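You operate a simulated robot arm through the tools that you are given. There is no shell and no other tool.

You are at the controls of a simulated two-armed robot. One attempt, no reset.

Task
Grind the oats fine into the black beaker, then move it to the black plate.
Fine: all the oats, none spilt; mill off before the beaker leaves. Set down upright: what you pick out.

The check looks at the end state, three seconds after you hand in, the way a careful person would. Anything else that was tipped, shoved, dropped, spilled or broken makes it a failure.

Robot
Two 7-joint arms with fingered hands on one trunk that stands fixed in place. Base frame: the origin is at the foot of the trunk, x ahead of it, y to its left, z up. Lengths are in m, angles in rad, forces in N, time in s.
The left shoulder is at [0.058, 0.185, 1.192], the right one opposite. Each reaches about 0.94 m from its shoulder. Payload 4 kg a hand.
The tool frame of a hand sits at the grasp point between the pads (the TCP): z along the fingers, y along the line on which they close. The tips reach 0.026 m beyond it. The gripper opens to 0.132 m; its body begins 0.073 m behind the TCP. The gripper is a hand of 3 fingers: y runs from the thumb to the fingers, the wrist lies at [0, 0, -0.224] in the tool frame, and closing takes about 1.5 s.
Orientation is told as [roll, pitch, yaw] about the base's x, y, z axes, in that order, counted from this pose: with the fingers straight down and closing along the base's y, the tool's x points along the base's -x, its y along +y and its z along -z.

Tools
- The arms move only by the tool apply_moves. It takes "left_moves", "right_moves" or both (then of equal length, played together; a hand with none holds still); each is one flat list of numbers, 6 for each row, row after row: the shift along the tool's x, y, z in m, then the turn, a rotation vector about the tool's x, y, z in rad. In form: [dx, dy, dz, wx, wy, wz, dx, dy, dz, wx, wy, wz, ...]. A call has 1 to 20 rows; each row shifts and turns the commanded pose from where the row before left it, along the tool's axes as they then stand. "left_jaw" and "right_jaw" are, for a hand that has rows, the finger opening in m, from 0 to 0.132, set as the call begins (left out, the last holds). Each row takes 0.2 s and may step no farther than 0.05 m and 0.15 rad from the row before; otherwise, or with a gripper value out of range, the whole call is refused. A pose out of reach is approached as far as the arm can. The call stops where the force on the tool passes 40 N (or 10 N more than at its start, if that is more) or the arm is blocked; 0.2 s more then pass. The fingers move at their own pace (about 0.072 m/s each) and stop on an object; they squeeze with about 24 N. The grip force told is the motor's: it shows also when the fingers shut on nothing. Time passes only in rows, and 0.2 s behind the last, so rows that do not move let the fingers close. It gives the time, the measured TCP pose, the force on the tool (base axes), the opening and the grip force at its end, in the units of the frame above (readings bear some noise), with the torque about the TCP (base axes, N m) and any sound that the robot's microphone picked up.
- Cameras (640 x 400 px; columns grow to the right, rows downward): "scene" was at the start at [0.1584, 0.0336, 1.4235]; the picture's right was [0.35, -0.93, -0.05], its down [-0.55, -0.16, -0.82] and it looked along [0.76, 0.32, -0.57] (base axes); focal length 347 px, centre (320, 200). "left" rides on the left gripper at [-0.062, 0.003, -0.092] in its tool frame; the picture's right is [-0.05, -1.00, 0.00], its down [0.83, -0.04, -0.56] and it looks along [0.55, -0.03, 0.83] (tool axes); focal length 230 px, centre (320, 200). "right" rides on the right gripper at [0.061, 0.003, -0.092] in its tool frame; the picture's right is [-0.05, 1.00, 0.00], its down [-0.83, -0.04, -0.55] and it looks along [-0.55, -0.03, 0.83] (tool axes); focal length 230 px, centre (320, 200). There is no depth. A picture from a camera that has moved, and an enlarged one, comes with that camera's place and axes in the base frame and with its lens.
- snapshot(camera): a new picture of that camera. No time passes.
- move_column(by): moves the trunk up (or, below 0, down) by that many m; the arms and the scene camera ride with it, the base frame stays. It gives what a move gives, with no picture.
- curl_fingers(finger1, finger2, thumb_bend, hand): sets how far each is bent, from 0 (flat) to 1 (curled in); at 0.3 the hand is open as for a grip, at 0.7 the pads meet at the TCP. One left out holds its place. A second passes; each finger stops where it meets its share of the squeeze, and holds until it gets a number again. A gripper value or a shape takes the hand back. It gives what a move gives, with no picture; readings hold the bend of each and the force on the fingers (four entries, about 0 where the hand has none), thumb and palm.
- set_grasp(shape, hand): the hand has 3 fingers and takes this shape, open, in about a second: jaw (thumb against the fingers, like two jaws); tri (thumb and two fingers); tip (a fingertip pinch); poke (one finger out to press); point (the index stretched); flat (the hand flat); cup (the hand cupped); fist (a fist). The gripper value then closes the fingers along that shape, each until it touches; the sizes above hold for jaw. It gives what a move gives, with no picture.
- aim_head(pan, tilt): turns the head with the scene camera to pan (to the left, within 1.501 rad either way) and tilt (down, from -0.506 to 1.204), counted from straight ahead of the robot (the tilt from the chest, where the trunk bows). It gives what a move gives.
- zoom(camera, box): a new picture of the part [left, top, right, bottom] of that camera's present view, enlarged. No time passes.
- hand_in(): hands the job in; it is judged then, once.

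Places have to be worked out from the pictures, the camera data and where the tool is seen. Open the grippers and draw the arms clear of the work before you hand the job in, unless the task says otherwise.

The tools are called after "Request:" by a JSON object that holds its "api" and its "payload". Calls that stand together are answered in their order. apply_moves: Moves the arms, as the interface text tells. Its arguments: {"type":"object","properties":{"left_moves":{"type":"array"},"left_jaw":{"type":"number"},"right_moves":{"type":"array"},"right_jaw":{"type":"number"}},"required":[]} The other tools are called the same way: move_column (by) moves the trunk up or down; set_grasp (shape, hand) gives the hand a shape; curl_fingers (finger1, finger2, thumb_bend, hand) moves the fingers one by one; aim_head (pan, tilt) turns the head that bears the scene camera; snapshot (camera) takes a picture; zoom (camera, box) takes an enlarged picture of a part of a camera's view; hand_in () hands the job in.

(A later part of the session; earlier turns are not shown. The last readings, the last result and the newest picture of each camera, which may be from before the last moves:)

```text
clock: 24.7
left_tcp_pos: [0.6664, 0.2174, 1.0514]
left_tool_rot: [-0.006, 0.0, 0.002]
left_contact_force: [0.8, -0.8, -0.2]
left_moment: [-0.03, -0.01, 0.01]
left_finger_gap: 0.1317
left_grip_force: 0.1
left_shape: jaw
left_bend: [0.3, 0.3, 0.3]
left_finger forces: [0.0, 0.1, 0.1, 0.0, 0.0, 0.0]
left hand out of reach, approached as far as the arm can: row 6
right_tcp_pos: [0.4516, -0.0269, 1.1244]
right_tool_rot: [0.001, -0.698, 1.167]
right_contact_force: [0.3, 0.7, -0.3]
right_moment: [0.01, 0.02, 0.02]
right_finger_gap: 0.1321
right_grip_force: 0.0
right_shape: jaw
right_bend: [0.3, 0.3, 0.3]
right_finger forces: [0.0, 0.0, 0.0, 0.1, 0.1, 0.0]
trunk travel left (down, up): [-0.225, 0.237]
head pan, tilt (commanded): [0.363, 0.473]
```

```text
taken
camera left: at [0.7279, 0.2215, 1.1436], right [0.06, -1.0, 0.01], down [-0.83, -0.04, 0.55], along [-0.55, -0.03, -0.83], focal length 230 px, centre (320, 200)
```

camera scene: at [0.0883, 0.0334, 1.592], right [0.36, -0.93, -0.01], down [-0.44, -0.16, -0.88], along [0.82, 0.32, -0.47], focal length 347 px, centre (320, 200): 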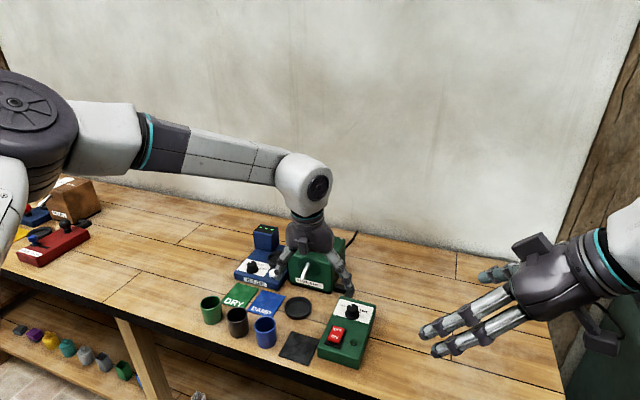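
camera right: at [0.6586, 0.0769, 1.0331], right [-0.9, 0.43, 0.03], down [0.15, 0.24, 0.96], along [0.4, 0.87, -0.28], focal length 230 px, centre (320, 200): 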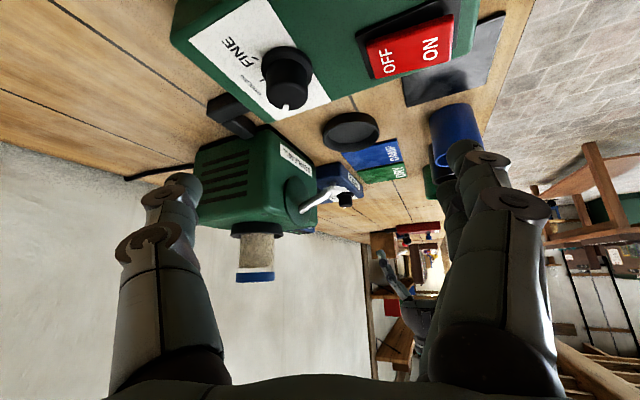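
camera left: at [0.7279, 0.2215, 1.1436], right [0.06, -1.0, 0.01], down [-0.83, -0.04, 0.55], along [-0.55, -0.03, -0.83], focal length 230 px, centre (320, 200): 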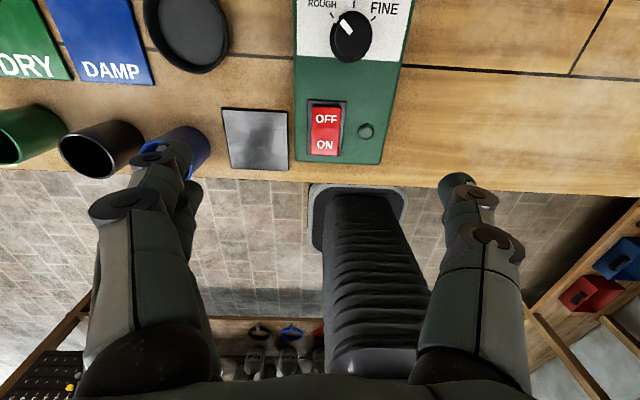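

At yaw 0 this camera gives an upright view of the dial. I'll zoom in to read the pointer and tick angles and to locate the switch.

Request:
{"api": "zoom", "payload": {"camera": "left", "box": [280, 0, 420, 100]}}

Request:
{"api": "zoom", "payload": {"camera": "left", "box": [200, 60, 440, 200]}}

```text
4.00 times, centred on (350, 50) of left
camera zoom: at [0.7279, 0.2215, 1.1436], right [0.06, -1.0, 0.01], down [-0.83, -0.04, 0.55], along [-0.55, -0.03, -0.83], focal length 920 px, centre (200, 800)
```

zoom: 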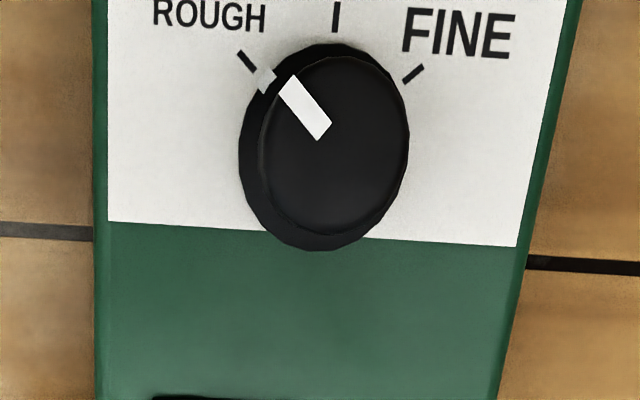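

```text
2.67 times, centred on (320, 130) of left
camera zoom: at [0.7279, 0.2215, 1.1436], right [0.06, -1.0, 0.01], down [-0.83, -0.04, 0.55], along [-0.55, -0.03, -0.83], focal length 614 px, centre (320, 387)
```

zoom: 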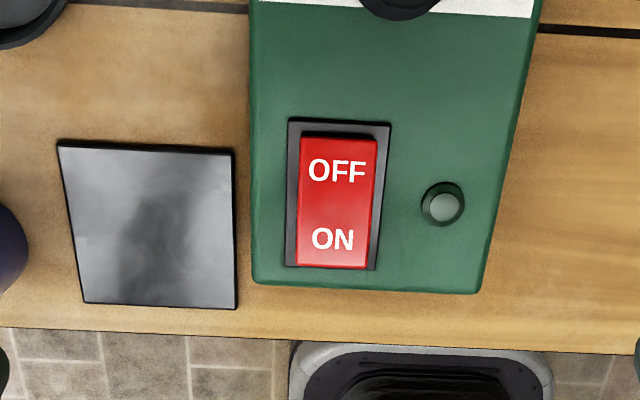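

The dial reads clearly: the pointer is at ROUGH (+50°), MIDDLING is at 0° and FINE at −51°, and the knob axis is at about (0.737, 0.194). I'll lower the hand and check whether the arm then reaches x≈0.737.

Request:
{"api": "apply_moves", "payload": {"left_moves": [0, 0, 0.04, 0, 0, 0, 0, 0, 0.04, 0, 0, 0, -0.03, -0.01, 0, 0, 0, 0, -0.03, -0.01, 0, 0, 0, 0, -0.01, 0, 0, 0, 0, 0]}}

Request:
{"api": "snapshot", "payload": {"camera": "left"}}

```text
clock: 25.9
left_tcp_pos: [0.6692, 0.2316, 0.9801]
left_tool_rot: [-0.006, -0.006, 0.001]
left_contact_force: [0.5, -0.6, -0.6]
left_moment: [0.0, 0.01, 0.05]
left_finger_gap: 0.132
left_grip_force: 0.1
left_shape: jaw
left_bend: [0.3, 0.3, 0.3]
left_finger forces: [0.0, 0.0, 0.0, 0.0, 0.0, 0.0]
left hand out of reach, approached as far as the arm can: row 2, 3, 4, 5
right_tcp_pos: [0.4508, -0.0285, 1.1224]
right_tool_rot: [0.001, -0.7, 1.167]
right_contact_force: [0.5, 0.0, 0.4]
right_moment: [0.0, 0.02, -0.03]
right_finger_gap: 0.132
right_grip_force: 0.1
right_shape: jaw
right_bend: [0.3, 0.3, 0.3]
right_finger forces: [0.0, 0.1, 0.0, 0.0, 0.0, 0.0]
trunk travel left (down, up): [-0.225, 0.237]
head pan, tilt (commanded): [0.363, 0.473]
```

```text
taken
camera left: at [0.7319, 0.2348, 1.0718], right [0.05, -1.0, 0.01], down [-0.83, -0.04, 0.55], along [-0.55, -0.03, -0.83], focal length 230 px, centre (320, 200)
```

left: 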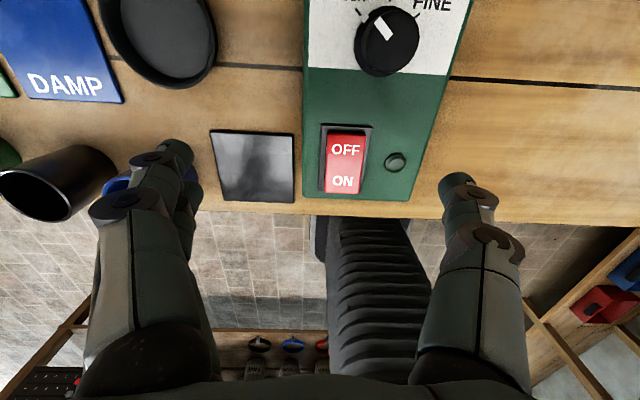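

The straight-down pose tops out at x≈0.67, so I'll tilt the fingers forward by 0.6 rad. That extends the reach and puts the hand camera straight above the TCP looking down. I'll pull back a little, tilt, and then move over the knob.

Request:
{"api": "apply_moves", "payload": {"left_moves": [0.02, 0, -0.015, 0, 0, 0, 0.02, 0, -0.015, 0, 0, 0, 0, 0, 0, 0, -0.15, 0, 0, 0, 0, 0, -0.15, 0, 0, 0, 0, 0, -0.15, 0, 0, 0, 0, 0, -0.15, 0]}}

Request:
{"api": "apply_moves", "payload": {"left_moves": [-0.0257, -0.012, 0.0257, 0, 0, 0, -0.0257, -0.012, 0.0257, 0, 0, 0, -0.0257, -0.012, 0.0257, 0, 0, 0]}}

Request:
{"api": "snapshot", "payload": {"camera": "left"}}

```text
clock: 27.3
left_tcp_pos: [0.6292, 0.2297, 1.0094]
left_tool_rot: [-0.007, -0.603, 0.005]
left_contact_force: [-0.4, -0.4, 0.1]
left_moment: [0.01, 0.02, -0.01]
left_finger_gap: 0.1317
left_grip_force: 0.1
left_shape: jaw
left_bend: [0.3, 0.3, 0.3]
left_finger forces: [0.0, 0.0, 0.0, 0.0, 0.0, 0.0]
right_tcp_pos: [0.4505, -0.0287, 1.1242]
right_tool_rot: [0.001, -0.7, 1.166]
right_contact_force: [-0.6, -0.4, -0.9]
right_moment: [-0.01, -0.02, 0.0]
right_finger_gap: 0.1319
right_grip_force: 0.1
right_shape: jaw
right_bend: [0.3, 0.3, 0.3]
right_finger forces: [0.0, 0.1, 0.0, 0.1, 0.0, 0.0]
trunk travel left (down, up): [-0.225, 0.237]
head pan, tilt (commanded): [0.363, 0.473]
```

```text
clock: 28.1
left_tcp_pos: [0.7378, 0.1964, 0.9865]
left_tool_rot: [-0.005, -0.6, 0.005]
left_contact_force: [-0.1, 0.9, -0.6]
left_moment: [-0.02, 0.01, -0.01]
left_finger_gap: 0.1316
left_grip_force: 0.0
left_shape: jaw
left_bend: [0.3, 0.3, 0.3]
left_finger forces: [0.1, 0.0, 0.0, 0.0, 0.1, 0.0]
right_tcp_pos: [0.4525, -0.0281, 1.1225]
right_tool_rot: [0.002, -0.699, 1.163]
right_contact_force: [-0.1, 0.2, -0.6]
right_moment: [-0.03, 0.0, -0.01]
right_finger_gap: 0.1317
right_grip_force: 0.1
right_shape: jaw
right_bend: [0.3, 0.3, 0.3]
right_finger forces: [0.0, 0.0, 0.1, 0.0, 0.0, 0.1]
trunk travel left (down, up): [-0.225, 0.237]
head pan, tilt (commanded): [0.363, 0.473]
```

```text
taken
camera left: at [0.7377, 0.1999, 1.0974], right [0.05, -1.0, 0.03], down [-1.0, -0.05, -0.01], along [0.01, -0.03, -1.0], focal length 230 px, centre (320, 200)
```

left: 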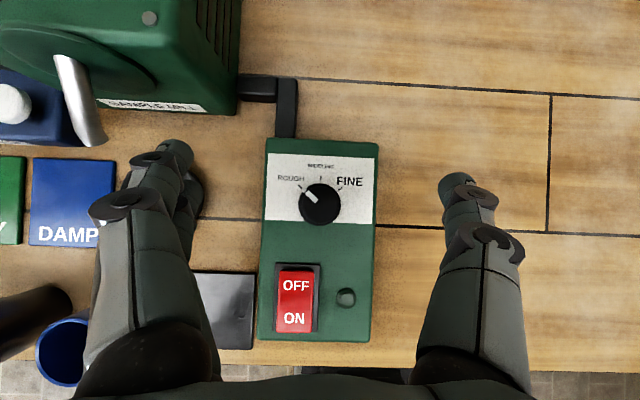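

The knob is directly beneath the TCP at (0.737, 0.1945). I'll yaw the tilted hand by +0.45 rad about the vertical and narrow the jaw, then check before descending.

Request:
{"api": "apply_moves", "payload": {"left_moves": [0, -0.002, 0, -0.0848, 0, -0.1238, 0, 0, 0, -0.0848, 0, -0.1238, 0, 0, 0, -0.0848, 0, -0.1238, 0, 0, 0, 0, 0, 0], "left_jaw": 0.07}}

Request:
{"api": "snapshot", "payload": {"camera": "left"}}

```text
clock: 29.1
left_tcp_pos: [0.7194, 0.2119, 0.9944]
left_tool_rot: [-0.008, -0.598, 0.455]
left_contact_force: [-0.2, -0.1, -0.1]
left_moment: [-0.01, -0.06, 0.0]
left_finger_gap: 0.0705
left_grip_force: 0.1
left_shape: jaw
left_bend: [0.72, 0.72, 0.7]
left_finger forces: [0.1, 0.0, 0.1, 0.1, 0.1, 0.0]
left hand out of reach, approached as far as the arm can: row 2, 3
right_tcp_pos: [0.4523, -0.029, 1.1229]
right_tool_rot: [0.001, -0.698, 1.165]
right_contact_force: [0.0, 0.1, -0.2]
right_moment: [0.02, -0.04, 0.02]
right_finger_gap: 0.1319
right_grip_force: 0.0
right_shape: jaw
right_bend: [0.3, 0.3, 0.3]
right_finger forces: [0.0, 0.0, 0.0, 0.1, 0.0, 0.1]
trunk travel left (down, up): [-0.225, 0.237]
head pan, tilt (commanded): [0.363, 0.473]
```

```text
taken
camera left: at [0.7175, 0.2148, 1.1052], right [0.47, -0.88, 0.04], down [-0.88, -0.47, -0.01], along [0.03, -0.03, -1.0], focal length 230 px, centre (320, 200)
```

left: 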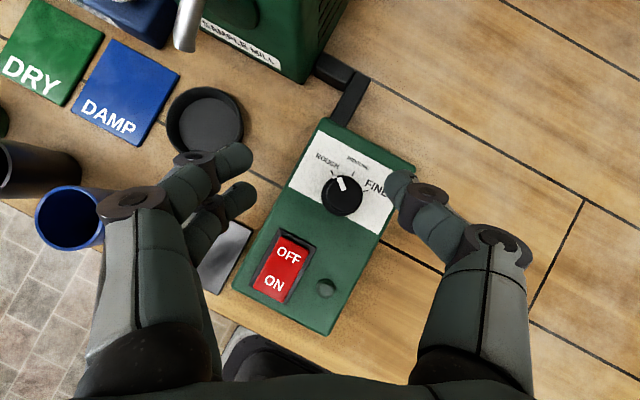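

A positive yaw pushes the arm past its inward limit, so I'll do the knob strokes from about 0 toward negative yaw instead. I'm turning back to yaw 0 and re-centring above the knob.

Request:
{"api": "apply_moves", "payload": {"left_moves": [0, 0, 0, 0.0848, 0, 0.1238, 0, 0, 0, 0.0848, 0, 0.1238, 0, 0, 0, 0.0848, 0, 0.1238, -0.0084, -0.0174, 0.0172, 0, 0, 0, 0, 0, 0, 0, 0, 0]}}

Request:
{"api": "zoom", "payload": {"camera": "left", "box": [220, 130, 420, 260]}}

```text
clock: 30.3
left_tcp_pos: [0.7353, 0.1953, 0.9862]
left_tool_rot: [-0.005, -0.602, 0.005]
left_contact_force: [0.2, -0.1, 0.0]
left_moment: [-0.01, 0.01, 0.01]
left_finger_gap: 0.0707
left_grip_force: 0.1
left_shape: jaw
left_bend: [0.72, 0.72, 0.7]
left_finger forces: [0.0, 0.0, 0.0, 0.0, 0.0, 0.0]
right_tcp_pos: [0.452, -0.0285, 1.1226]
right_tool_rot: [0.001, -0.7, 1.166]
right_contact_force: [-0.3, -0.5, 0.7]
right_moment: [0.01, -0.03, 0.0]
right_finger_gap: 0.132
right_grip_force: 0.1
right_shape: jaw
right_bend: [0.3, 0.3, 0.3]
right_finger forces: [0.1, 0.1, 0.1, 0.0, 0.1, 0.0]
trunk travel left (down, up): [-0.225, 0.237]
head pan, tilt (commanded): [0.363, 0.473]
```

```text
3.08 times, centred on (320, 195) of left
camera zoom: at [0.7349, 0.1984, 1.0974], right [0.04, -1.0, 0.03], down [-1.0, -0.04, -0.01], along [0.01, -0.03, -1.0], focal length 708 px, centre (320, 215)
```

zoom: 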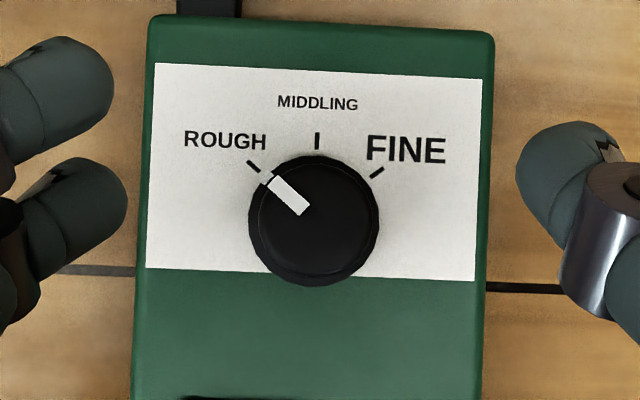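

The overhead view is excellent: the pointer sits exactly on the ROUGH tick and FINE is at about −52°. To get a steeper grip on the knob I need more reach, so I'll lift the hand and lower the trunk by 0.1 m, which also brings the shoulders forward.

Request:
{"api": "apply_moves", "payload": {"left_moves": [-0.0188, 0, -0.0275, 0, 0, 0, -0.0188, 0, -0.0275, 0, 0, 0, -0.0188, 0, -0.0275, 0, 0, 0]}}

Request:
{"api": "move_column", "payload": {"by": -0.1}}

Request:
{"api": "snapshot", "payload": {"camera": "scene"}}

```text
clock: 31.1
left_tcp_pos: [0.7341, 0.1929, 1.0875]
left_tool_rot: [-0.004, -0.602, 0.003]
left_contact_force: [-0.8, 0.5, -0.1]
left_moment: [-0.04, -0.01, 0.01]
left_finger_gap: 0.0703
left_grip_force: 0.0
left_shape: jaw
left_bend: [0.72, 0.72, 0.7]
left_finger forces: [0.1, 0.0, 0.0, 0.0, 0.1, 0.0]
right_tcp_pos: [0.4511, -0.0287, 1.1226]
right_tool_rot: [-0.001, -0.699, 1.167]
right_contact_force: [0.8, -0.2, 0.2]
right_moment: [0.02, -0.01, 0.01]
right_finger_gap: 0.1319
right_grip_force: 0.1
right_shape: jaw
right_bend: [0.3, 0.3, 0.3]
right_finger forces: [0.0, 0.0, 0.1, 0.1, 0.1, 0.0]
trunk travel left (down, up): [-0.225, 0.237]
head pan, tilt (commanded): [0.363, 0.473]
```

```text
clock: 32.4
left_tcp_pos: [0.7353, 0.1952, 0.987]
left_tool_rot: [-0.009, -0.604, 0.005]
left_contact_force: [-0.6, 0.0, 0.4]
left_moment: [0.05, 0.0, -0.02]
left_finger_gap: 0.0708
left_grip_force: 0.0
left_shape: jaw
left_bend: [0.72, 0.72, 0.7]
left_finger forces: [0.0, 0.0, 0.0, 0.0, 0.0, 0.0]
right_tcp_pos: [0.4641, -0.0296, 0.9968]
right_tool_rot: [0.064, -0.678, 1.125]
right_contact_force: [0.5, -0.4, 1.2]
right_moment: [-0.02, -0.01, -0.04]
right_finger_gap: 0.1318
right_grip_force: 0.1
right_shape: jaw
right_bend: [0.3, 0.3, 0.3]
right_finger forces: [0.0, 0.1, 0.0, 0.0, 0.0, 0.0]
trunk travel left (down, up): [-0.125, 0.337]
head pan, tilt (commanded): [0.363, 0.473]
```

```text
taken
camera scene: at [0.2353, 0.0337, 1.2911], right [0.34, -0.93, -0.1], down [-0.66, -0.16, -0.73], along [0.67, 0.32, -0.67], focal length 347 px, centre (320, 200)
```

scene: 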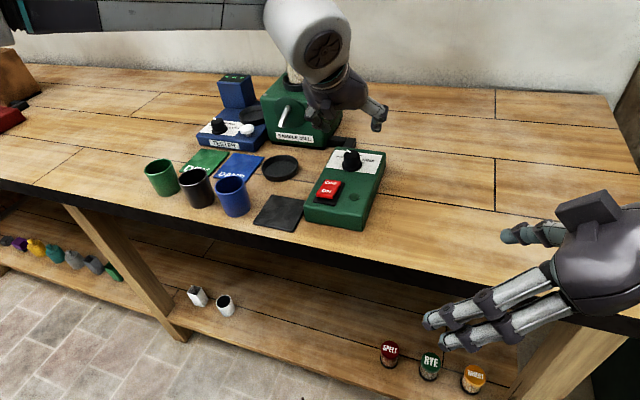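

The trunk now leans forward, bringing the shoulders about 7 cm closer. I'll reduce the hand's tilt to 0.3 rad and test the reach over the knob.

Request:
{"api": "apply_moves", "payload": {"left_moves": [0, 0, 0, 0, 0.15, 0, 0, 0, 0, 0, 0.15, 0, 0, 0, 0, 0, 0, 0], "right_moves": [0, 0, -0.03, 0, 0, 0, 0, 0, -0.03, 0, 0, 0, 0, 0, -0.03, 0, 0, 0]}}

```text
clock: 33.2
left_tcp_pos: [0.734, 0.1949, 0.9854]
left_tool_rot: [-0.007, -0.301, 0.005]
left_contact_force: [0.2, -0.3, 0.9]
left_moment: [0.01, -0.02, -0.01]
left_finger_gap: 0.0705
left_grip_force: 0.0
left_shape: jaw
left_bend: [0.72, 0.72, 0.7]
left_finger forces: [0.0, 0.1, 0.0, 0.0, 0.0, 0.0]
right_tcp_pos: [0.4607, -0.0394, 1.0112]
right_tool_rot: [0.068, -0.674, 1.122]
right_contact_force: [-0.1, -1.0, -0.2]
right_moment: [0.02, 0.01, 0.02]
right_finger_gap: 0.1318
right_grip_force: 0.1
right_shape: jaw
right_bend: [0.3, 0.3, 0.3]
right_finger forces: [0.0, 0.0, 0.0, 0.0, 0.0, 0.0]
right hand out of reach, approached as far as the arm can: row 1, 2, 3
trunk travel left (down, up): [-0.125, 0.337]
head pan, tilt (commanded): [0.363, 0.473]
```

Tilt 0.3 is within reach now. I'll try going fully vertical.

Request:
{"api": "apply_moves", "payload": {"left_moves": [0, 0, 0, 0, 0.15, 0, 0, 0, 0, 0, 0.15, 0, 0, 0, 0, 0, 0, 0]}}

Request:
{"api": "snapshot", "payload": {"camera": "left"}}

```text
clock: 34.0
left_tcp_pos: [0.7247, 0.2531, 0.9932]
left_tool_rot: [-0.006, -0.001, 0.005]
left_contact_force: [0.6, 0.8, 0.9]
left_moment: [-0.03, -0.05, 0.0]
left_finger_gap: 0.0701
left_grip_force: 0.2
left_shape: jaw
left_bend: [0.72, 0.72, 0.7]
left_finger forces: [0.0, 0.1, 0.0, 0.0, 0.0, 0.1]
left hand out of reach, approached as far as the arm can: row 1, 2
right_tcp_pos: [0.4617, -0.0401, 1.0109]
right_tool_rot: [0.07, -0.675, 1.121]
right_contact_force: [0.9, 0.3, -0.9]
right_moment: [-0.01, 0.0, -0.02]
right_finger_gap: 0.1318
right_grip_force: 0.1
right_shape: jaw
right_bend: [0.3, 0.3, 0.3]
right_finger forces: [0.1, 0.1, 0.0, 0.0, 0.0, 0.0]
trunk travel left (down, up): [-0.125, 0.337]
head pan, tilt (commanded): [0.363, 0.473]
```

```text
taken
camera left: at [0.788, 0.2565, 1.0861], right [0.06, -1.0, 0.01], down [-0.83, -0.04, 0.56], along [-0.55, -0.04, -0.83], focal length 230 px, centre (320, 200)
```

left: 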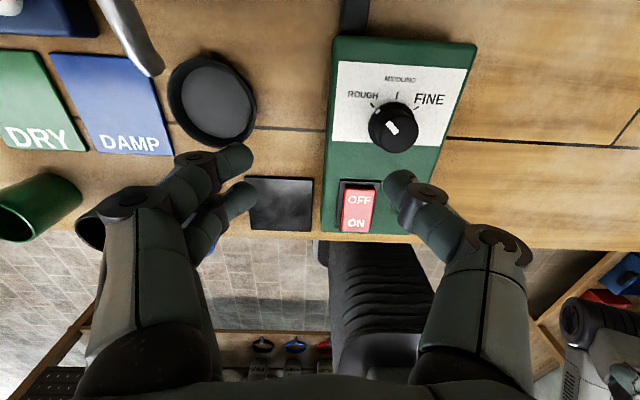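

Fully vertical is out of reach inward (the hand slid to y=0.253), so I'll use tilt 0.3. I'm returning to that and moving over the knob again.

Request:
{"api": "apply_moves", "payload": {"left_moves": [0, 0, 0, 0, -0.15, 0, 0, 0, 0, 0, -0.15, 0, -0.002, -0.0293, 0.0038, 0, 0, 0, -0.002, -0.0293, 0.0038, 0, 0, 0, 0, 0, 0, 0, 0, 0]}}

Request:
{"api": "zoom", "payload": {"camera": "left", "box": [200, 90, 440, 250]}}

```text
clock: 35.2
left_tcp_pos: [0.7327, 0.1947, 0.9887]
left_tool_rot: [-0.005, -0.303, 0.004]
left_contact_force: [-0.4, 0.9, 1.1]
left_moment: [0.0, 0.01, -0.02]
left_finger_gap: 0.0701
left_grip_force: 0.0
left_shape: jaw
left_bend: [0.72, 0.72, 0.7]
left_finger forces: [0.1, 0.1, 0.0, 0.1, 0.1, 0.0]
right_tcp_pos: [0.4611, -0.0403, 1.0123]
right_tool_rot: [0.069, -0.675, 1.121]
right_contact_force: [0.8, 0.6, -0.5]
right_moment: [-0.01, 0.0, 0.02]
right_finger_gap: 0.1319
right_grip_force: 0.0
right_shape: jaw
right_bend: [0.3, 0.3, 0.3]
right_finger forces: [0.1, 0.0, 0.0, 0.0, 0.0, 0.0]
trunk travel left (down, up): [-0.125, 0.337]
head pan, tilt (commanded): [0.363, 0.473]
```

```text
2.50 times, centred on (320, 170) of left
camera zoom: at [0.7645, 0.1993, 1.0953], right [0.05, -1.0, 0.02], down [-0.96, -0.04, 0.28], along [-0.28, -0.03, -0.96], focal length 575 px, centre (320, 275)
```

zoom: 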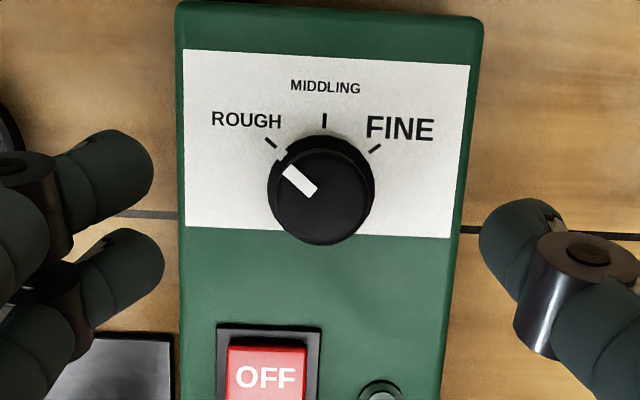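

The knob is at (0.738, 0.195) and is centred between the fingers. I'll descend to TCP z≈0.932 so the fingertips straddle the knob without touching the box.

Request:
{"api": "apply_moves", "payload": {"left_moves": [0.0056, 0, 0.018, 0, 0, 0, 0.0056, 0, 0.018, 0, 0, 0, 0.0056, 0, 0.018, 0, 0, 0]}}

Request:
{"api": "snapshot", "payload": {"camera": "left"}}

Request:
{"api": "zoom", "payload": {"camera": "scene", "box": [240, 60, 440, 240]}}

```text
clock: 36.0
left_tcp_pos: [0.7313, 0.1931, 0.9315]
left_tool_rot: [-0.004, -0.301, 0.0]
left_contact_force: [0.0, -0.3, 0.6]
left_moment: [-0.03, 0.03, 0.01]
left_finger_gap: 0.07
left_grip_force: 0.0
left_shape: jaw
left_bend: [0.72, 0.72, 0.7]
left_finger forces: [0.0, 0.1, 0.0, 0.0, 0.0, 0.0]
right_tcp_pos: [0.4612, -0.0408, 1.0118]
right_tool_rot: [0.067, -0.676, 1.122]
right_contact_force: [-0.1, 0.3, 0.1]
right_moment: [0.0, 0.0, 0.03]
right_finger_gap: 0.1319
right_grip_force: 0.0
right_shape: jaw
right_bend: [0.3, 0.3, 0.3]
right_finger forces: [0.0, 0.0, 0.1, 0.1, 0.0, 0.0]
trunk travel left (down, up): [-0.125, 0.337]
head pan, tilt (commanded): [0.363, 0.473]
```

```text
taken
camera left: at [0.7645, 0.1972, 1.038], right [0.05, -1.0, 0.02], down [-0.96, -0.04, 0.28], along [-0.28, -0.03, -0.96], focal length 230 px, centre (320, 200)
```

left: 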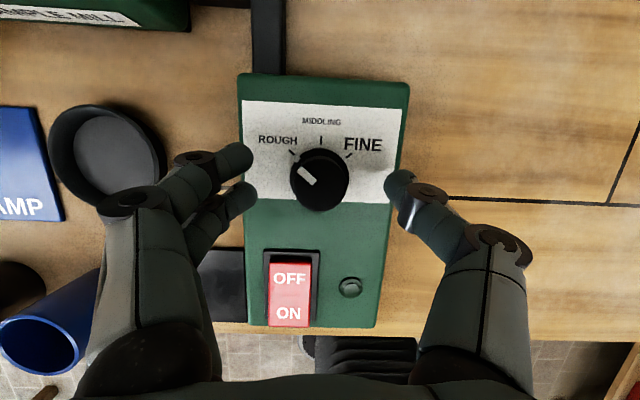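

```text
2.22 times, centred on (340, 150) of scene
camera zoom: at [0.2371, 0.0337, 1.2904], right [0.34, -0.93, -0.1], down [-0.66, -0.16, -0.73], along [0.67, 0.32, -0.67], focal length 770 px, centre (276, 311)
```

zoom: 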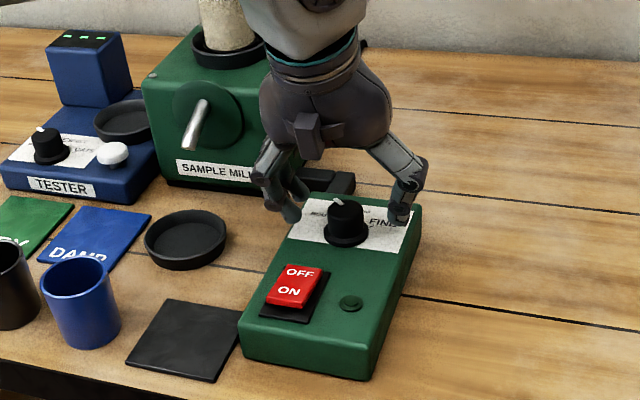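

The fingertips straddle the knob with no contact forces. I'll close the fingers on the knob and hold for a second.

Request:
{"api": "apply_moves", "payload": {"left_moves": [0, 0, 0, 0, 0, 0, 0, 0, 0, 0, 0, 0, 0, 0, 0, 0, 0, 0, 0, 0, 0, 0, 0, 0, 0, 0, 0, 0, 0, 0, 0, 0, 0, 0, 0, 0], "left_jaw": 0.0}}

Request:
{"api": "snapshot", "payload": {"camera": "left"}}

```text
clock: 37.4
left_tcp_pos: [0.7313, 0.193, 0.9314]
left_tool_rot: [-0.005, -0.302, 0.003]
left_contact_force: [1.8, -1.6, -0.7]
left_moment: [0.06, 0.0, -0.03]
left_finger_gap: 0.0194
left_grip_force: 24.1
left_shape: jaw
left_bend: [0.72, 0.73, 0.7]
left_finger forces: [8.6, 11.0, 0.0, 0.1, 21.4, 0.1]
right_tcp_pos: [0.4609, -0.041, 1.0107]
right_tool_rot: [0.068, -0.676, 1.124]
right_contact_force: [0.6, 0.0, 0.4]
right_moment: [-0.03, -0.01, 0.03]
right_finger_gap: 0.1318
right_grip_force: 0.0
right_shape: jaw
right_bend: [0.3, 0.3, 0.3]
right_finger forces: [0.0, 0.1, 0.1, 0.0, 0.0, 0.0]
trunk travel left (down, up): [-0.125, 0.337]
head pan, tilt (commanded): [0.363, 0.473]
```

```text
taken
camera left: at [0.7644, 0.1971, 1.0386], right [0.05, -1.0, 0.02], down [-0.96, -0.04, 0.28], along [-0.28, -0.03, -0.96], focal length 230 px, centre (320, 200)
```

left: 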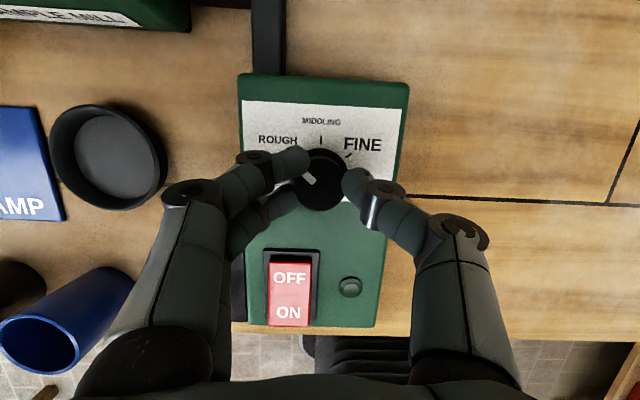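

The grip on the knob is firm (24 N, thumb against both fingers). Now I turn it clockwise by 0.6 rad about the vertical and check.

Request:
{"api": "apply_moves", "payload": {"left_moves": [0, 0.0009, 0, 0.0443, 0, 0.1433, 0, 0.0009, 0, 0.0443, 0, 0.1433, 0, 0.0009, 0, 0.0443, 0, 0.1433, 0, 0.0009, 0, 0.0443, 0, 0.1433, 0, 0, 0, 0, 0, 0]}}

Request:
{"api": "zoom", "payload": {"camera": "left", "box": [200, 90, 440, 250]}}

```text
clock: 38.6
left_tcp_pos: [0.7332, 0.1942, 0.9319]
left_tool_rot: [-0.004, -0.302, -0.6]
left_contact_force: [2.3, -6.4, -0.5]
left_moment: [-0.09, -0.09, 0.0]
left_finger_gap: 0.0193
left_grip_force: 24.2
left_shape: jaw
left_bend: [0.72, 0.73, 0.7]
left_finger forces: [8.4, 10.3, 0.1, 0.0, 23.9, 0.1]
right_tcp_pos: [0.4617, -0.0408, 1.0109]
right_tool_rot: [0.069, -0.676, 1.121]
right_contact_force: [-0.3, 0.9, 0.1]
right_moment: [0.02, 0.03, -0.01]
right_finger_gap: 0.1315
right_grip_force: 0.1
right_shape: jaw
right_bend: [0.3, 0.3, 0.3]
right_finger forces: [0.0, 0.1, 0.0, 0.0, 0.0, 0.0]
trunk travel left (down, up): [-0.125, 0.337]
head pan, tilt (commanded): [0.363, 0.473]
```

```text
2.50 times, centred on (320, 170) of left
camera zoom: at [0.7614, 0.1807, 1.039], right [-0.52, -0.85, 0.02], down [-0.81, 0.51, 0.28], along [-0.25, 0.13, -0.96], focal length 575 px, centre (320, 275)
```

zoom: 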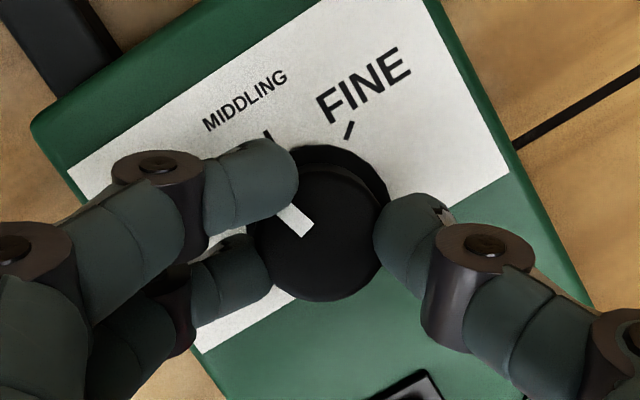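

The knob is turning with the hand. I'll continue another 0.6 rad.

Request:
{"api": "apply_moves", "payload": {"left_moves": [0, 0.0009, 0, 0.0443, 0, 0.1433, 0, 0.0009, 0, 0.0443, 0, 0.1433, 0, 0.0009, 0, 0.0443, 0, 0.1433, 0, 0.0009, 0, 0.0443, 0, 0.1433, 0, 0, 0, 0, 0, 0]}}

Request:
{"api": "zoom", "payload": {"camera": "left", "box": [200, 90, 440, 250]}}

Request:
{"api": "snapshot", "payload": {"camera": "scene"}}

```text
clock: 39.8
left_tcp_pos: [0.7357, 0.1986, 0.9333]
left_tool_rot: [-0.001, -0.303, -1.204]
left_contact_force: [-1.8, -14.1, 0.5]
left_moment: [-0.26, 0.01, -0.01]
left_finger_gap: 0.0189
left_grip_force: 24.1
left_shape: jaw
left_bend: [0.72, 0.73, 0.7]
left_finger forces: [9.8, 9.1, 0.0, 0.0, 26.2, 0.1]
right_tcp_pos: [0.4595, -0.042, 1.0105]
right_tool_rot: [0.069, -0.677, 1.12]
right_contact_force: [-0.6, -0.1, -0.7]
right_moment: [-0.02, 0.0, 0.0]
right_finger_gap: 0.1319
right_grip_force: 0.1
right_shape: jaw
right_bend: [0.3, 0.3, 0.3]
right_finger forces: [0.1, 0.0, 0.0, 0.0, 0.1, 0.0]
trunk travel left (down, up): [-0.125, 0.337]
head pan, tilt (commanded): [0.363, 0.473]
```

```text
2.50 times, centred on (320, 170) of left
camera zoom: at [0.7497, 0.1691, 1.0391], right [-0.91, -0.41, 0.02], down [-0.39, 0.88, 0.28], along [-0.13, 0.25, -0.96], focal length 575 px, centre (320, 275)
```

zoom: 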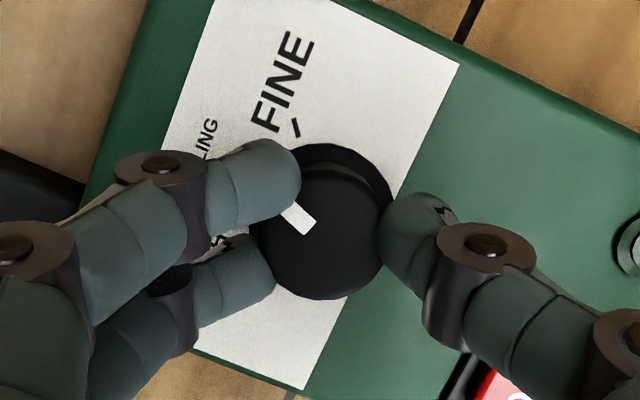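

```text
taken
camera scene: at [0.2362, 0.0315, 1.2907], right [0.34, -0.93, -0.1], down [-0.66, -0.16, -0.73], along [0.67, 0.32, -0.67], focal length 347 px, centre (320, 200)
```

scene: 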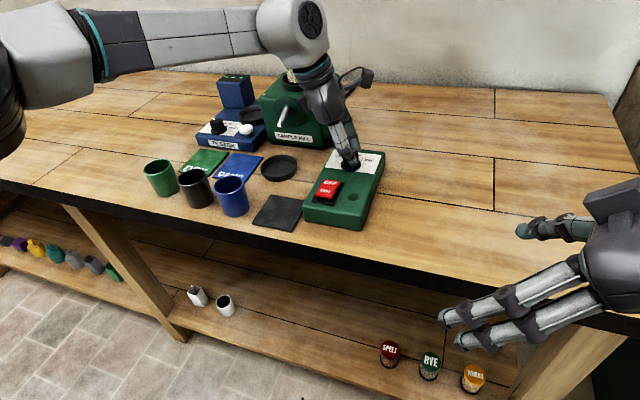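

The knob turned a further 0.6 rad with no reach flags, but 14 N of side load built up. I'll relieve it by shifting −4 mm in y while turning the remaining ~0.55 rad to FINE.

Request:
{"api": "apply_moves", "payload": {"left_moves": [-0.0036, -0.0015, 0.0011, 0, 0, 0, 0, 0, 0, 0.0413, 0, 0.1337, 0, 0, 0, 0.0413, 0, 0.1337, 0, 0, 0, 0.0413, 0, 0.1337, 0, 0, 0, 0, 0, 0]}}

Request:
{"api": "zoom", "payload": {"camera": "left", "box": [200, 90, 440, 250]}}

```text
clock: 41.0
left_tcp_pos: [0.7358, 0.1966, 0.9326]
left_tool_rot: [0.003, -0.304, -1.621]
left_contact_force: [-0.6, -0.6, 3.1]
left_moment: [-0.05, -0.04, 0.0]
left_finger_gap: 0.0188
left_grip_force: 24.1
left_shape: jaw
left_bend: [0.72, 0.72, 0.7]
left_finger forces: [9.5, 12.8, 0.0, 0.1, 22.6, 0.0]
right_tcp_pos: [0.4608, -0.0398, 1.0117]
right_tool_rot: [0.068, -0.676, 1.122]
right_contact_force: [0.6, 0.3, 0.1]
right_moment: [0.01, -0.04, 0.02]
right_finger_gap: 0.1321
right_grip_force: 0.1
right_shape: jaw
right_bend: [0.3, 0.3, 0.3]
right_finger forces: [0.1, 0.0, 0.1, 0.1, 0.0, 0.1]
trunk travel left (down, up): [-0.125, 0.337]
head pan, tilt (commanded): [0.363, 0.473]
```

```text
2.50 times, centred on (320, 170) of left
camera zoom: at [0.738, 0.1651, 1.039], right [-1.0, 0.0, 0.01], down [0.0, 0.96, 0.28], along [-0.01, 0.28, -0.96], focal length 575 px, centre (320, 275)
```

zoom: 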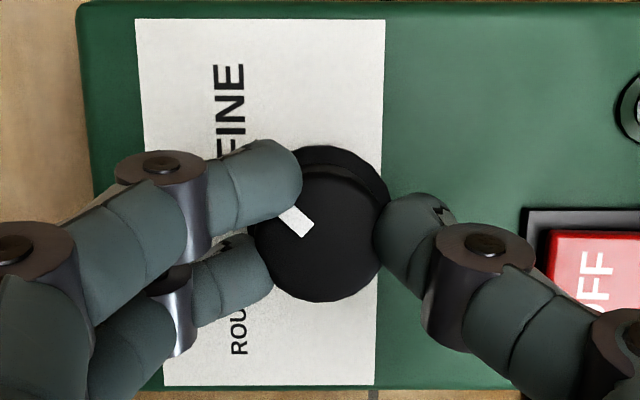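

The forces are near zero and the pointer is almost at the FINE tick, which is now hidden under the finger. I'll turn the last ~0.13 rad, then open and lift to verify.

Request:
{"api": "apply_moves", "payload": {"left_moves": [0, 0, 0, 0.0384, 0, 0.1242, 0, 0, 0, 0, 0, 0, 0, 0, 0, 0, 0, 0]}}

Request:
{"api": "apply_moves", "payload": {"left_moves": [0, 0, 0, 0, 0, 0, 0, 0, 0, 0, 0, 0, 0, 0, 0, 0, 0, 0], "left_jaw": 0.07}}

Request:
{"api": "zoom", "payload": {"camera": "left", "box": [200, 90, 440, 250]}}

```text
clock: 41.8
left_tcp_pos: [0.7325, 0.1979, 0.9336]
left_tool_rot: [0.005, -0.305, -1.753]
left_contact_force: [8.3, -13.5, 4.3]
left_moment: [-0.42, -0.31, 0.09]
left_finger_gap: 0.018
left_grip_force: 24.2
left_shape: jaw
left_bend: [0.72, 0.72, 0.7]
left_finger forces: [18.0, 14.4, 0.1, 0.0, 16.1, 0.1]
left hand out of reach, approached as far as the arm can: row 1
right_tcp_pos: [0.4619, -0.0422, 1.0112]
right_tool_rot: [0.069, -0.679, 1.12]
right_contact_force: [0.3, 0.7, 0.4]
right_moment: [0.0, -0.01, -0.02]
right_finger_gap: 0.1319
right_grip_force: 0.1
right_shape: jaw
right_bend: [0.3, 0.3, 0.3]
right_finger forces: [0.0, 0.0, 0.0, 0.0, 0.1, 0.0]
trunk travel left (down, up): [-0.125, 0.337]
head pan, tilt (commanded): [0.363, 0.473]
```

```text
clock: 42.6
left_tcp_pos: [0.7322, 0.199, 0.9349]
left_tool_rot: [0.009, -0.304, -1.751]
left_contact_force: [-0.5, 0.0, -1.3]
left_moment: [-0.01, -0.02, -0.03]
left_finger_gap: 0.0694
left_grip_force: 0.0
left_shape: jaw
left_bend: [0.72, 0.72, 0.7]
left_finger forces: [0.0, 0.0, 0.0, 0.0, 0.0, 0.0]
right_tcp_pos: [0.4616, -0.0409, 1.0114]
right_tool_rot: [0.068, -0.675, 1.121]
right_contact_force: [0.2, -0.2, 0.5]
right_moment: [-0.05, -0.02, -0.02]
right_finger_gap: 0.1319
right_grip_force: 0.1
right_shape: jaw
right_bend: [0.3, 0.3, 0.3]
right_finger forces: [0.0, 0.0, 0.1, 0.1, 0.0, 0.0]
trunk travel left (down, up): [-0.125, 0.337]
head pan, tilt (commanded): [0.363, 0.473]
```

```text
2.50 times, centred on (320, 170) of left
camera zoom: at [0.7303, 0.1692, 1.0416], right [-0.99, 0.13, 0.01], down [0.12, 0.95, 0.28], along [0.03, 0.28, -0.96], focal length 575 px, centre (320, 275)
```

zoom: 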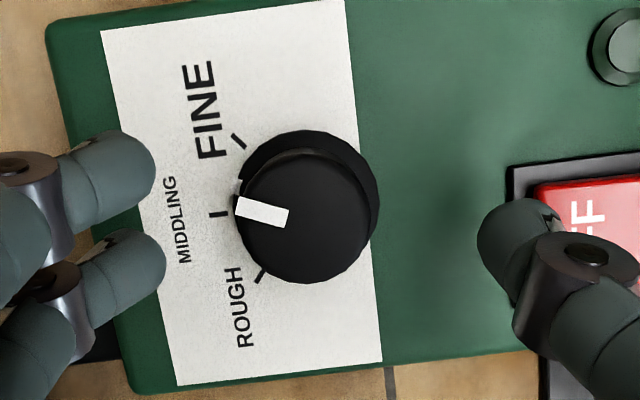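

After release the pointer sits only about 20° past MIDDLING. The last turn hit the arm's limit, and the stressed grip dragged the knob back as it opened. I'll rotate the open hand back to yaw −1.0, re-centre, and regrip with a smaller stroke.

Request:
{"api": "apply_moves", "payload": {"left_moves": [0, 0, 0, -0.0443, 0, -0.1433, 0, 0, 0, -0.0443, 0, -0.1433, 0, 0, 0, -0.0443, 0, -0.1433, 0, 0, 0, -0.0443, 0, -0.1433, 0, 0, 0, -0.0443, 0, -0.1433, -0.002, -0.0007, 0.0038, 0, 0, 0, 0, 0, 0, 0, 0, 0]}}

Request:
{"api": "zoom", "payload": {"camera": "left", "box": [200, 90, 440, 250]}}

```text
clock: 44.2
left_tcp_pos: [0.7327, 0.1981, 0.9294]
left_tool_rot: [-0.002, -0.306, -0.997]
left_contact_force: [-0.6, 0.2, 0.2]
left_moment: [0.0, -0.01, -0.01]
left_finger_gap: 0.0695
left_grip_force: 0.2
left_shape: jaw
left_bend: [0.72, 0.72, 0.7]
left_finger forces: [0.0, 0.0, 0.0, 0.1, 0.0, 0.0]
right_tcp_pos: [0.4614, -0.0415, 1.0109]
right_tool_rot: [0.068, -0.676, 1.122]
right_contact_force: [0.2, -0.5, 0.4]
right_moment: [0.02, 0.02, 0.02]
right_finger_gap: 0.1324
right_grip_force: 0.1
right_shape: jaw
right_bend: [0.3, 0.3, 0.3]
right_finger forces: [0.0, 0.0, 0.0, 0.1, 0.0, 0.1]
trunk travel left (down, up): [-0.125, 0.337]
head pan, tilt (commanded): [0.363, 0.473]
```

```text
2.50 times, centred on (320, 170) of left
camera zoom: at [0.7537, 0.1737, 1.0364], right [-0.81, -0.58, 0.02], down [-0.56, 0.78, 0.28], along [-0.18, 0.22, -0.96], focal length 575 px, centre (320, 275)
```

zoom: 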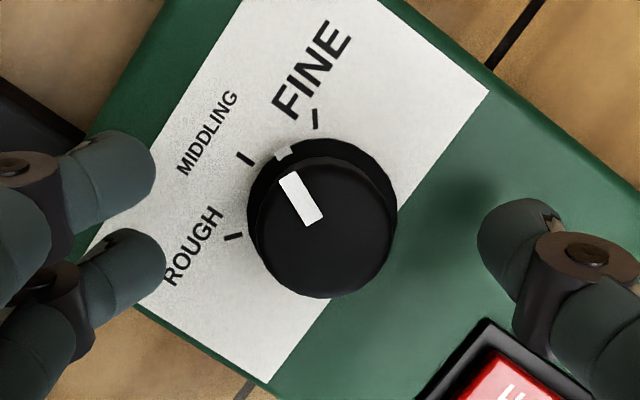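

Now it's clear: the pointer is 23° past MIDDLING, with 28° (0.49 rad) still to go. I'll adjust the centring slightly and grip again.

Request:
{"api": "apply_moves", "payload": {"left_moves": [-0.0025, -0.0006, -0.0013, 0, 0, 0, 0, 0, 0, 0, 0, 0, 0, 0, 0, 0, 0, 0, 0, 0, 0, 0, 0, 0, 0, 0, 0, 0, 0, 0, 0, 0, 0, 0, 0, 0], "left_jaw": 0.0}}

Request:
{"api": "apply_moves", "payload": {"left_moves": [0, 0.0005, 0, 0.0369, 0, 0.1194, 0, 0.0005, 0, 0.0369, 0, 0.1194, 0, 0.0005, 0, 0.0369, 0, 0.1194, 0, 0.0005, 0, 0.0369, 0, 0.1194, 0, 0, 0, 0, 0, 0]}}

Request:
{"api": "zoom", "payload": {"camera": "left", "box": [200, 90, 440, 250]}}

```text
clock: 45.6
left_tcp_pos: [0.7329, 0.1958, 0.9308]
left_tool_rot: [-0.001, -0.306, -0.999]
left_contact_force: [-0.2, -0.9, -0.9]
left_moment: [0.03, -0.08, 0.02]
left_finger_gap: 0.0195
left_grip_force: 24.0
left_shape: jaw
left_bend: [0.72, 0.73, 0.7]
left_finger forces: [9.0, 10.9, 0.0, 0.1, 21.4, 0.1]
right_tcp_pos: [0.4615, -0.0395, 1.0109]
right_tool_rot: [0.07, -0.675, 1.123]
right_contact_force: [0.2, -0.6, -0.1]
right_moment: [0.01, 0.01, -0.05]
right_finger_gap: 0.1319
right_grip_force: 0.1
right_shape: jaw
right_bend: [0.3, 0.3, 0.3]
right_finger forces: [0.0, 0.0, 0.0, 0.0, 0.1, 0.1]
trunk travel left (down, up): [-0.125, 0.337]
head pan, tilt (commanded): [0.363, 0.473]
```

```text
clock: 46.8
left_tcp_pos: [0.7347, 0.195, 0.9336]
left_tool_rot: [0.001, -0.303, -1.501]
left_contact_force: [-4.2, -1.6, 0.5]
left_moment: [0.03, 0.05, 0.16]
left_finger_gap: 0.0194
left_grip_force: 24.0
left_shape: jaw
left_bend: [0.72, 0.73, 0.7]
left_finger forces: [8.3, 12.4, 0.0, 0.0, 25.4, 0.1]
right_tcp_pos: [0.4612, -0.0414, 1.0111]
right_tool_rot: [0.068, -0.677, 1.121]
right_contact_force: [-0.5, -0.7, -0.1]
right_moment: [0.02, -0.01, 0.01]
right_finger_gap: 0.1317
right_grip_force: 0.0
right_shape: jaw
right_bend: [0.3, 0.3, 0.3]
right_finger forces: [0.0, 0.0, 0.0, 0.0, 0.0, 0.0]
trunk travel left (down, up): [-0.125, 0.337]
head pan, tilt (commanded): [0.363, 0.473]
```

```text
2.50 times, centred on (320, 170) of left
camera zoom: at [0.7417, 0.1651, 1.0383], right [-0.99, -0.12, 0.01], down [-0.11, 0.95, 0.28], along [-0.05, 0.28, -0.96], focal length 575 px, centre (320, 275)
```

zoom: 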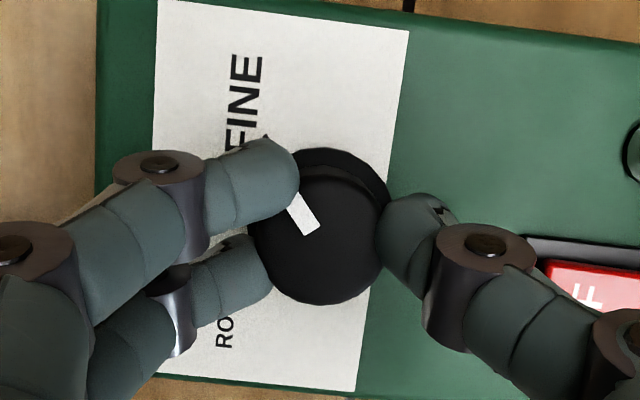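

The knob moved with the hand through the 0.5 rad stroke with low side forces. I'll release gently by opening in small steps and check the pointer.

Request:
{"api": "apply_moves", "payload": {"left_moves": [0, 0, 0, 0, 0, 0], "left_jaw": 0.028}}

Request:
{"api": "apply_moves", "payload": {"left_moves": [0, 0, 0, 0, 0, 0, 0, 0, 0, 0, 0, 0], "left_jaw": 0.07}}

Request:
{"api": "zoom", "payload": {"camera": "left", "box": [200, 90, 440, 250]}}

```text
clock: 47.2
left_tcp_pos: [0.7365, 0.1961, 0.9318]
left_tool_rot: [0.002, -0.306, -1.5]
left_contact_force: [-1.0, -1.3, -0.7]
left_moment: [-0.01, 0.04, 0.01]
left_finger_gap: 0.0277
left_grip_force: 0.2
left_shape: jaw
left_bend: [0.73, 0.73, 0.7]
left_finger forces: [0.0, 0.0, 0.0, 0.0, 0.8, 0.0]
right_tcp_pos: [0.4623, -0.0402, 1.0111]
right_tool_rot: [0.068, -0.676, 1.124]
right_contact_force: [0.2, -0.5, -0.9]
right_moment: [0.01, -0.01, 0.03]
right_finger_gap: 0.1315
right_grip_force: 0.0
right_shape: jaw
right_bend: [0.3, 0.3, 0.3]
right_finger forces: [0.0, 0.0, 0.0, 0.0, 0.0, 0.1]
trunk travel left (down, up): [-0.125, 0.337]
head pan, tilt (commanded): [0.363, 0.473]
```

```text
clock: 47.8
left_tcp_pos: [0.7363, 0.196, 0.9324]
left_tool_rot: [0.001, -0.305, -1.499]
left_contact_force: [0.7, -0.1, 0.3]
left_moment: [0.02, 0.02, -0.01]
left_finger_gap: 0.0691
left_grip_force: 0.0
left_shape: jaw
left_bend: [0.72, 0.72, 0.7]
left_finger forces: [0.0, 0.0, 0.1, 0.1, 0.0, 0.1]
right_tcp_pos: [0.461, -0.0404, 1.0119]
right_tool_rot: [0.069, -0.676, 1.124]
right_contact_force: [-0.1, 0.6, -0.4]
right_moment: [0.01, -0.01, -0.02]
right_finger_gap: 0.1318
right_grip_force: 0.0
right_shape: jaw
right_bend: [0.3, 0.3, 0.3]
right_finger forces: [0.0, 0.1, 0.0, 0.1, 0.0, 0.1]
trunk travel left (down, up): [-0.125, 0.337]
head pan, tilt (commanded): [0.363, 0.473]
```

```text
2.50 times, centred on (320, 170) of left
camera zoom: at [0.7424, 0.1653, 1.0382], right [-0.99, -0.12, 0.01], down [-0.11, 0.95, 0.28], along [-0.05, 0.28, -0.96], focal length 575 px, centre (320, 275)
```

zoom: 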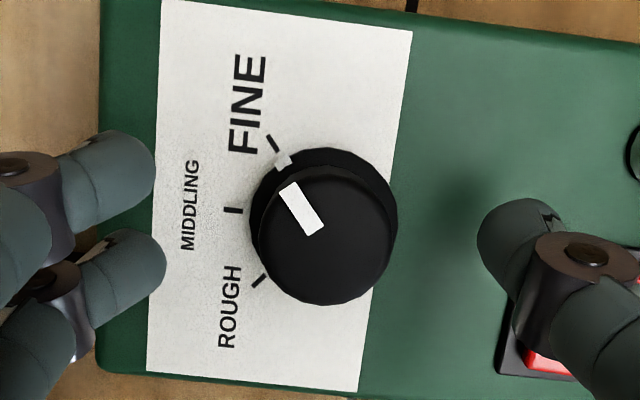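

The flange mark now lines up with the FINE tick (within about 2°). Next I lift off, turn the hand to yaw −45° with tilt 0.6, and move above the black beaker.

Request:
{"api": "apply_moves", "payload": {"left_moves": [-0.0118, 0, -0.0382, 0, 0, 0, -0.0118, 0, -0.0382, 0, 0, 0, 0, 0, 0, -0.0423, 0, -0.1366, 0, 0, 0, -0.0423, 0, -0.1366, 0, 0, 0, -0.0423, 0, -0.1366, 0, 0, 0, -0.0423, 0, -0.1366, 0, 0, 0, -0.0423, 0, -0.1366, 0, 0, 0, 0, -0.15, 0, 0, 0, 0, 0, -0.15, 0, 0, 0, 0, 0, 0, 0]}}

Request:
{"api": "snapshot", "payload": {"camera": "left"}}

```text
clock: 50.0
left_tcp_pos: [0.7368, 0.2029, 1.0096]
left_tool_rot: [-0.002, -0.605, -0.782]
left_contact_force: [-0.4, -0.1, -0.9]
left_moment: [-0.01, 0.0, -0.01]
left_finger_gap: 0.0694
left_grip_force: 0.0
left_shape: jaw
left_bend: [0.72, 0.72, 0.7]
left_finger forces: [0.0, 0.0, 0.0, 0.1, 0.0, 0.1]
left hand out of reach, approached as far as the arm can: row 2
right_tcp_pos: [0.4617, -0.0401, 1.0113]
right_tool_rot: [0.067, -0.677, 1.121]
right_contact_force: [-0.2, -0.5, -0.5]
right_moment: [0.0, 0.0, 0.04]
right_finger_gap: 0.132
right_grip_force: 0.1
right_shape: jaw
right_bend: [0.3, 0.3, 0.3]
right_finger forces: [0.0, 0.0, 0.0, 0.0, 0.0, 0.0]
trunk travel left (down, up): [-0.125, 0.337]
head pan, tilt (commanded): [0.363, 0.473]
```

```text
taken
camera left: at [0.7385, 0.2069, 1.1219], right [-0.67, -0.74, 0.03], down [-0.74, 0.67, -0.02], along [-0.01, -0.03, -1.0], focal length 230 px, centre (320, 200)
```

left: 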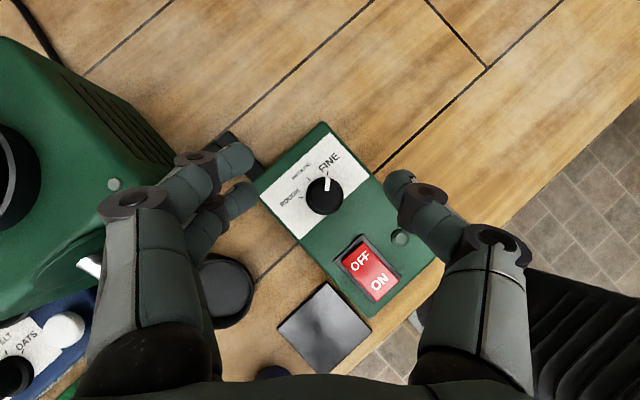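

The view from above lets me double-check the dial setting before moving on to the beaker.

Request:
{"api": "zoom", "payload": {"camera": "left", "box": [260, 110, 400, 240]}}

Request:
{"api": "apply_moves", "payload": {"left_moves": [0.0333, 0.015, -0.0228, 0, 0, 0, 0.0333, 0.015, -0.0228, 0, 0, 0, 0.0333, 0.015, -0.0228, 0, 0, 0, 0.0333, 0.015, -0.0228, 0, 0, 0, 0.0333, 0.015, -0.0228, 0, 0, 0, 0.0333, 0.015, -0.0228, 0, 0, 0, 0.03, 0.0137, -0.02, 0, 0, 0, 0, 0, 0, 0, 0, 0], "left_jaw": 0.11}}

Request:
{"api": "snapshot", "payload": {"camera": "left"}}

```text
3.08 times, centred on (330, 175) of left
camera zoom: at [0.7385, 0.2069, 1.1219], right [-0.67, -0.74, 0.03], down [-0.74, 0.67, -0.02], along [-0.01, -0.03, -1.0], focal length 708 px, centre (289, 277)
```

zoom: 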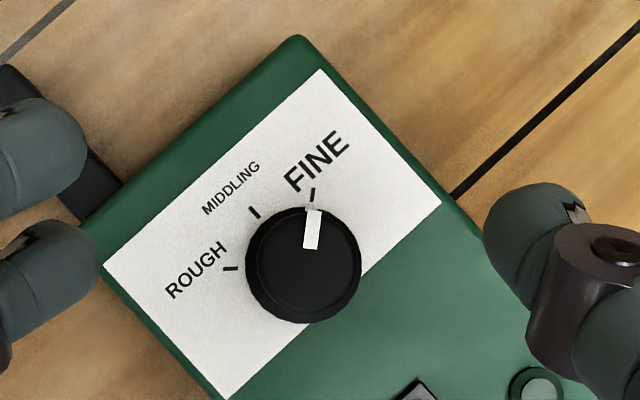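

```text
clock: 51.8
left_tcp_pos: [0.6118, 0.4709, 1.0108]
left_tool_rot: [-0.002, -0.605, -0.782]
left_contact_force: [-1.0, -1.0, 0.3]
left_moment: [-0.02, 0.02, -0.05]
left_finger_gap: 0.1095
left_grip_force: 0.1
left_shape: jaw
left_bend: [0.56, 0.56, 0.52]
left_finger forces: [0.0, 0.0, 0.0, 0.1, 0.0, 0.1]
right_tcp_pos: [0.4613, -0.041, 1.0109]
right_tool_rot: [0.068, -0.675, 1.12]
right_contact_force: [-0.1, -0.3, 0.7]
right_moment: [0.03, 0.0, -0.01]
right_finger_gap: 0.1318
right_grip_force: 0.0
right_shape: jaw
right_bend: [0.3, 0.3, 0.3]
right_finger forces: [0.0, 0.0, 0.1, 0.0, 0.1, 0.0]
trunk travel left (down, up): [-0.125, 0.337]
head pan, tilt (commanded): [0.363, 0.473]
```

```text
taken
camera left: at [0.6144, 0.4762, 1.1214], right [-0.67, -0.74, 0.03], down [-0.74, 0.67, -0.01], along [-0.01, -0.03, -1.0], focal length 230 px, centre (320, 200)
```

left: 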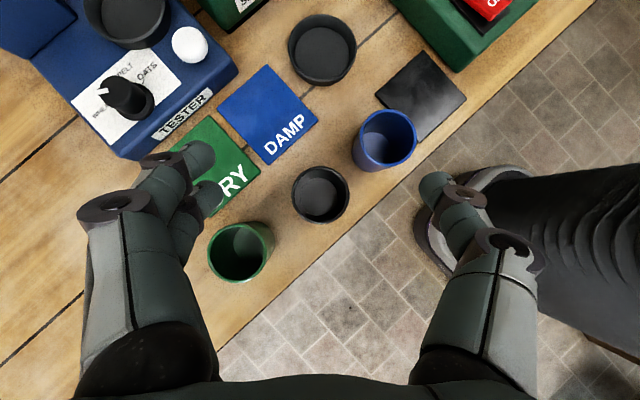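

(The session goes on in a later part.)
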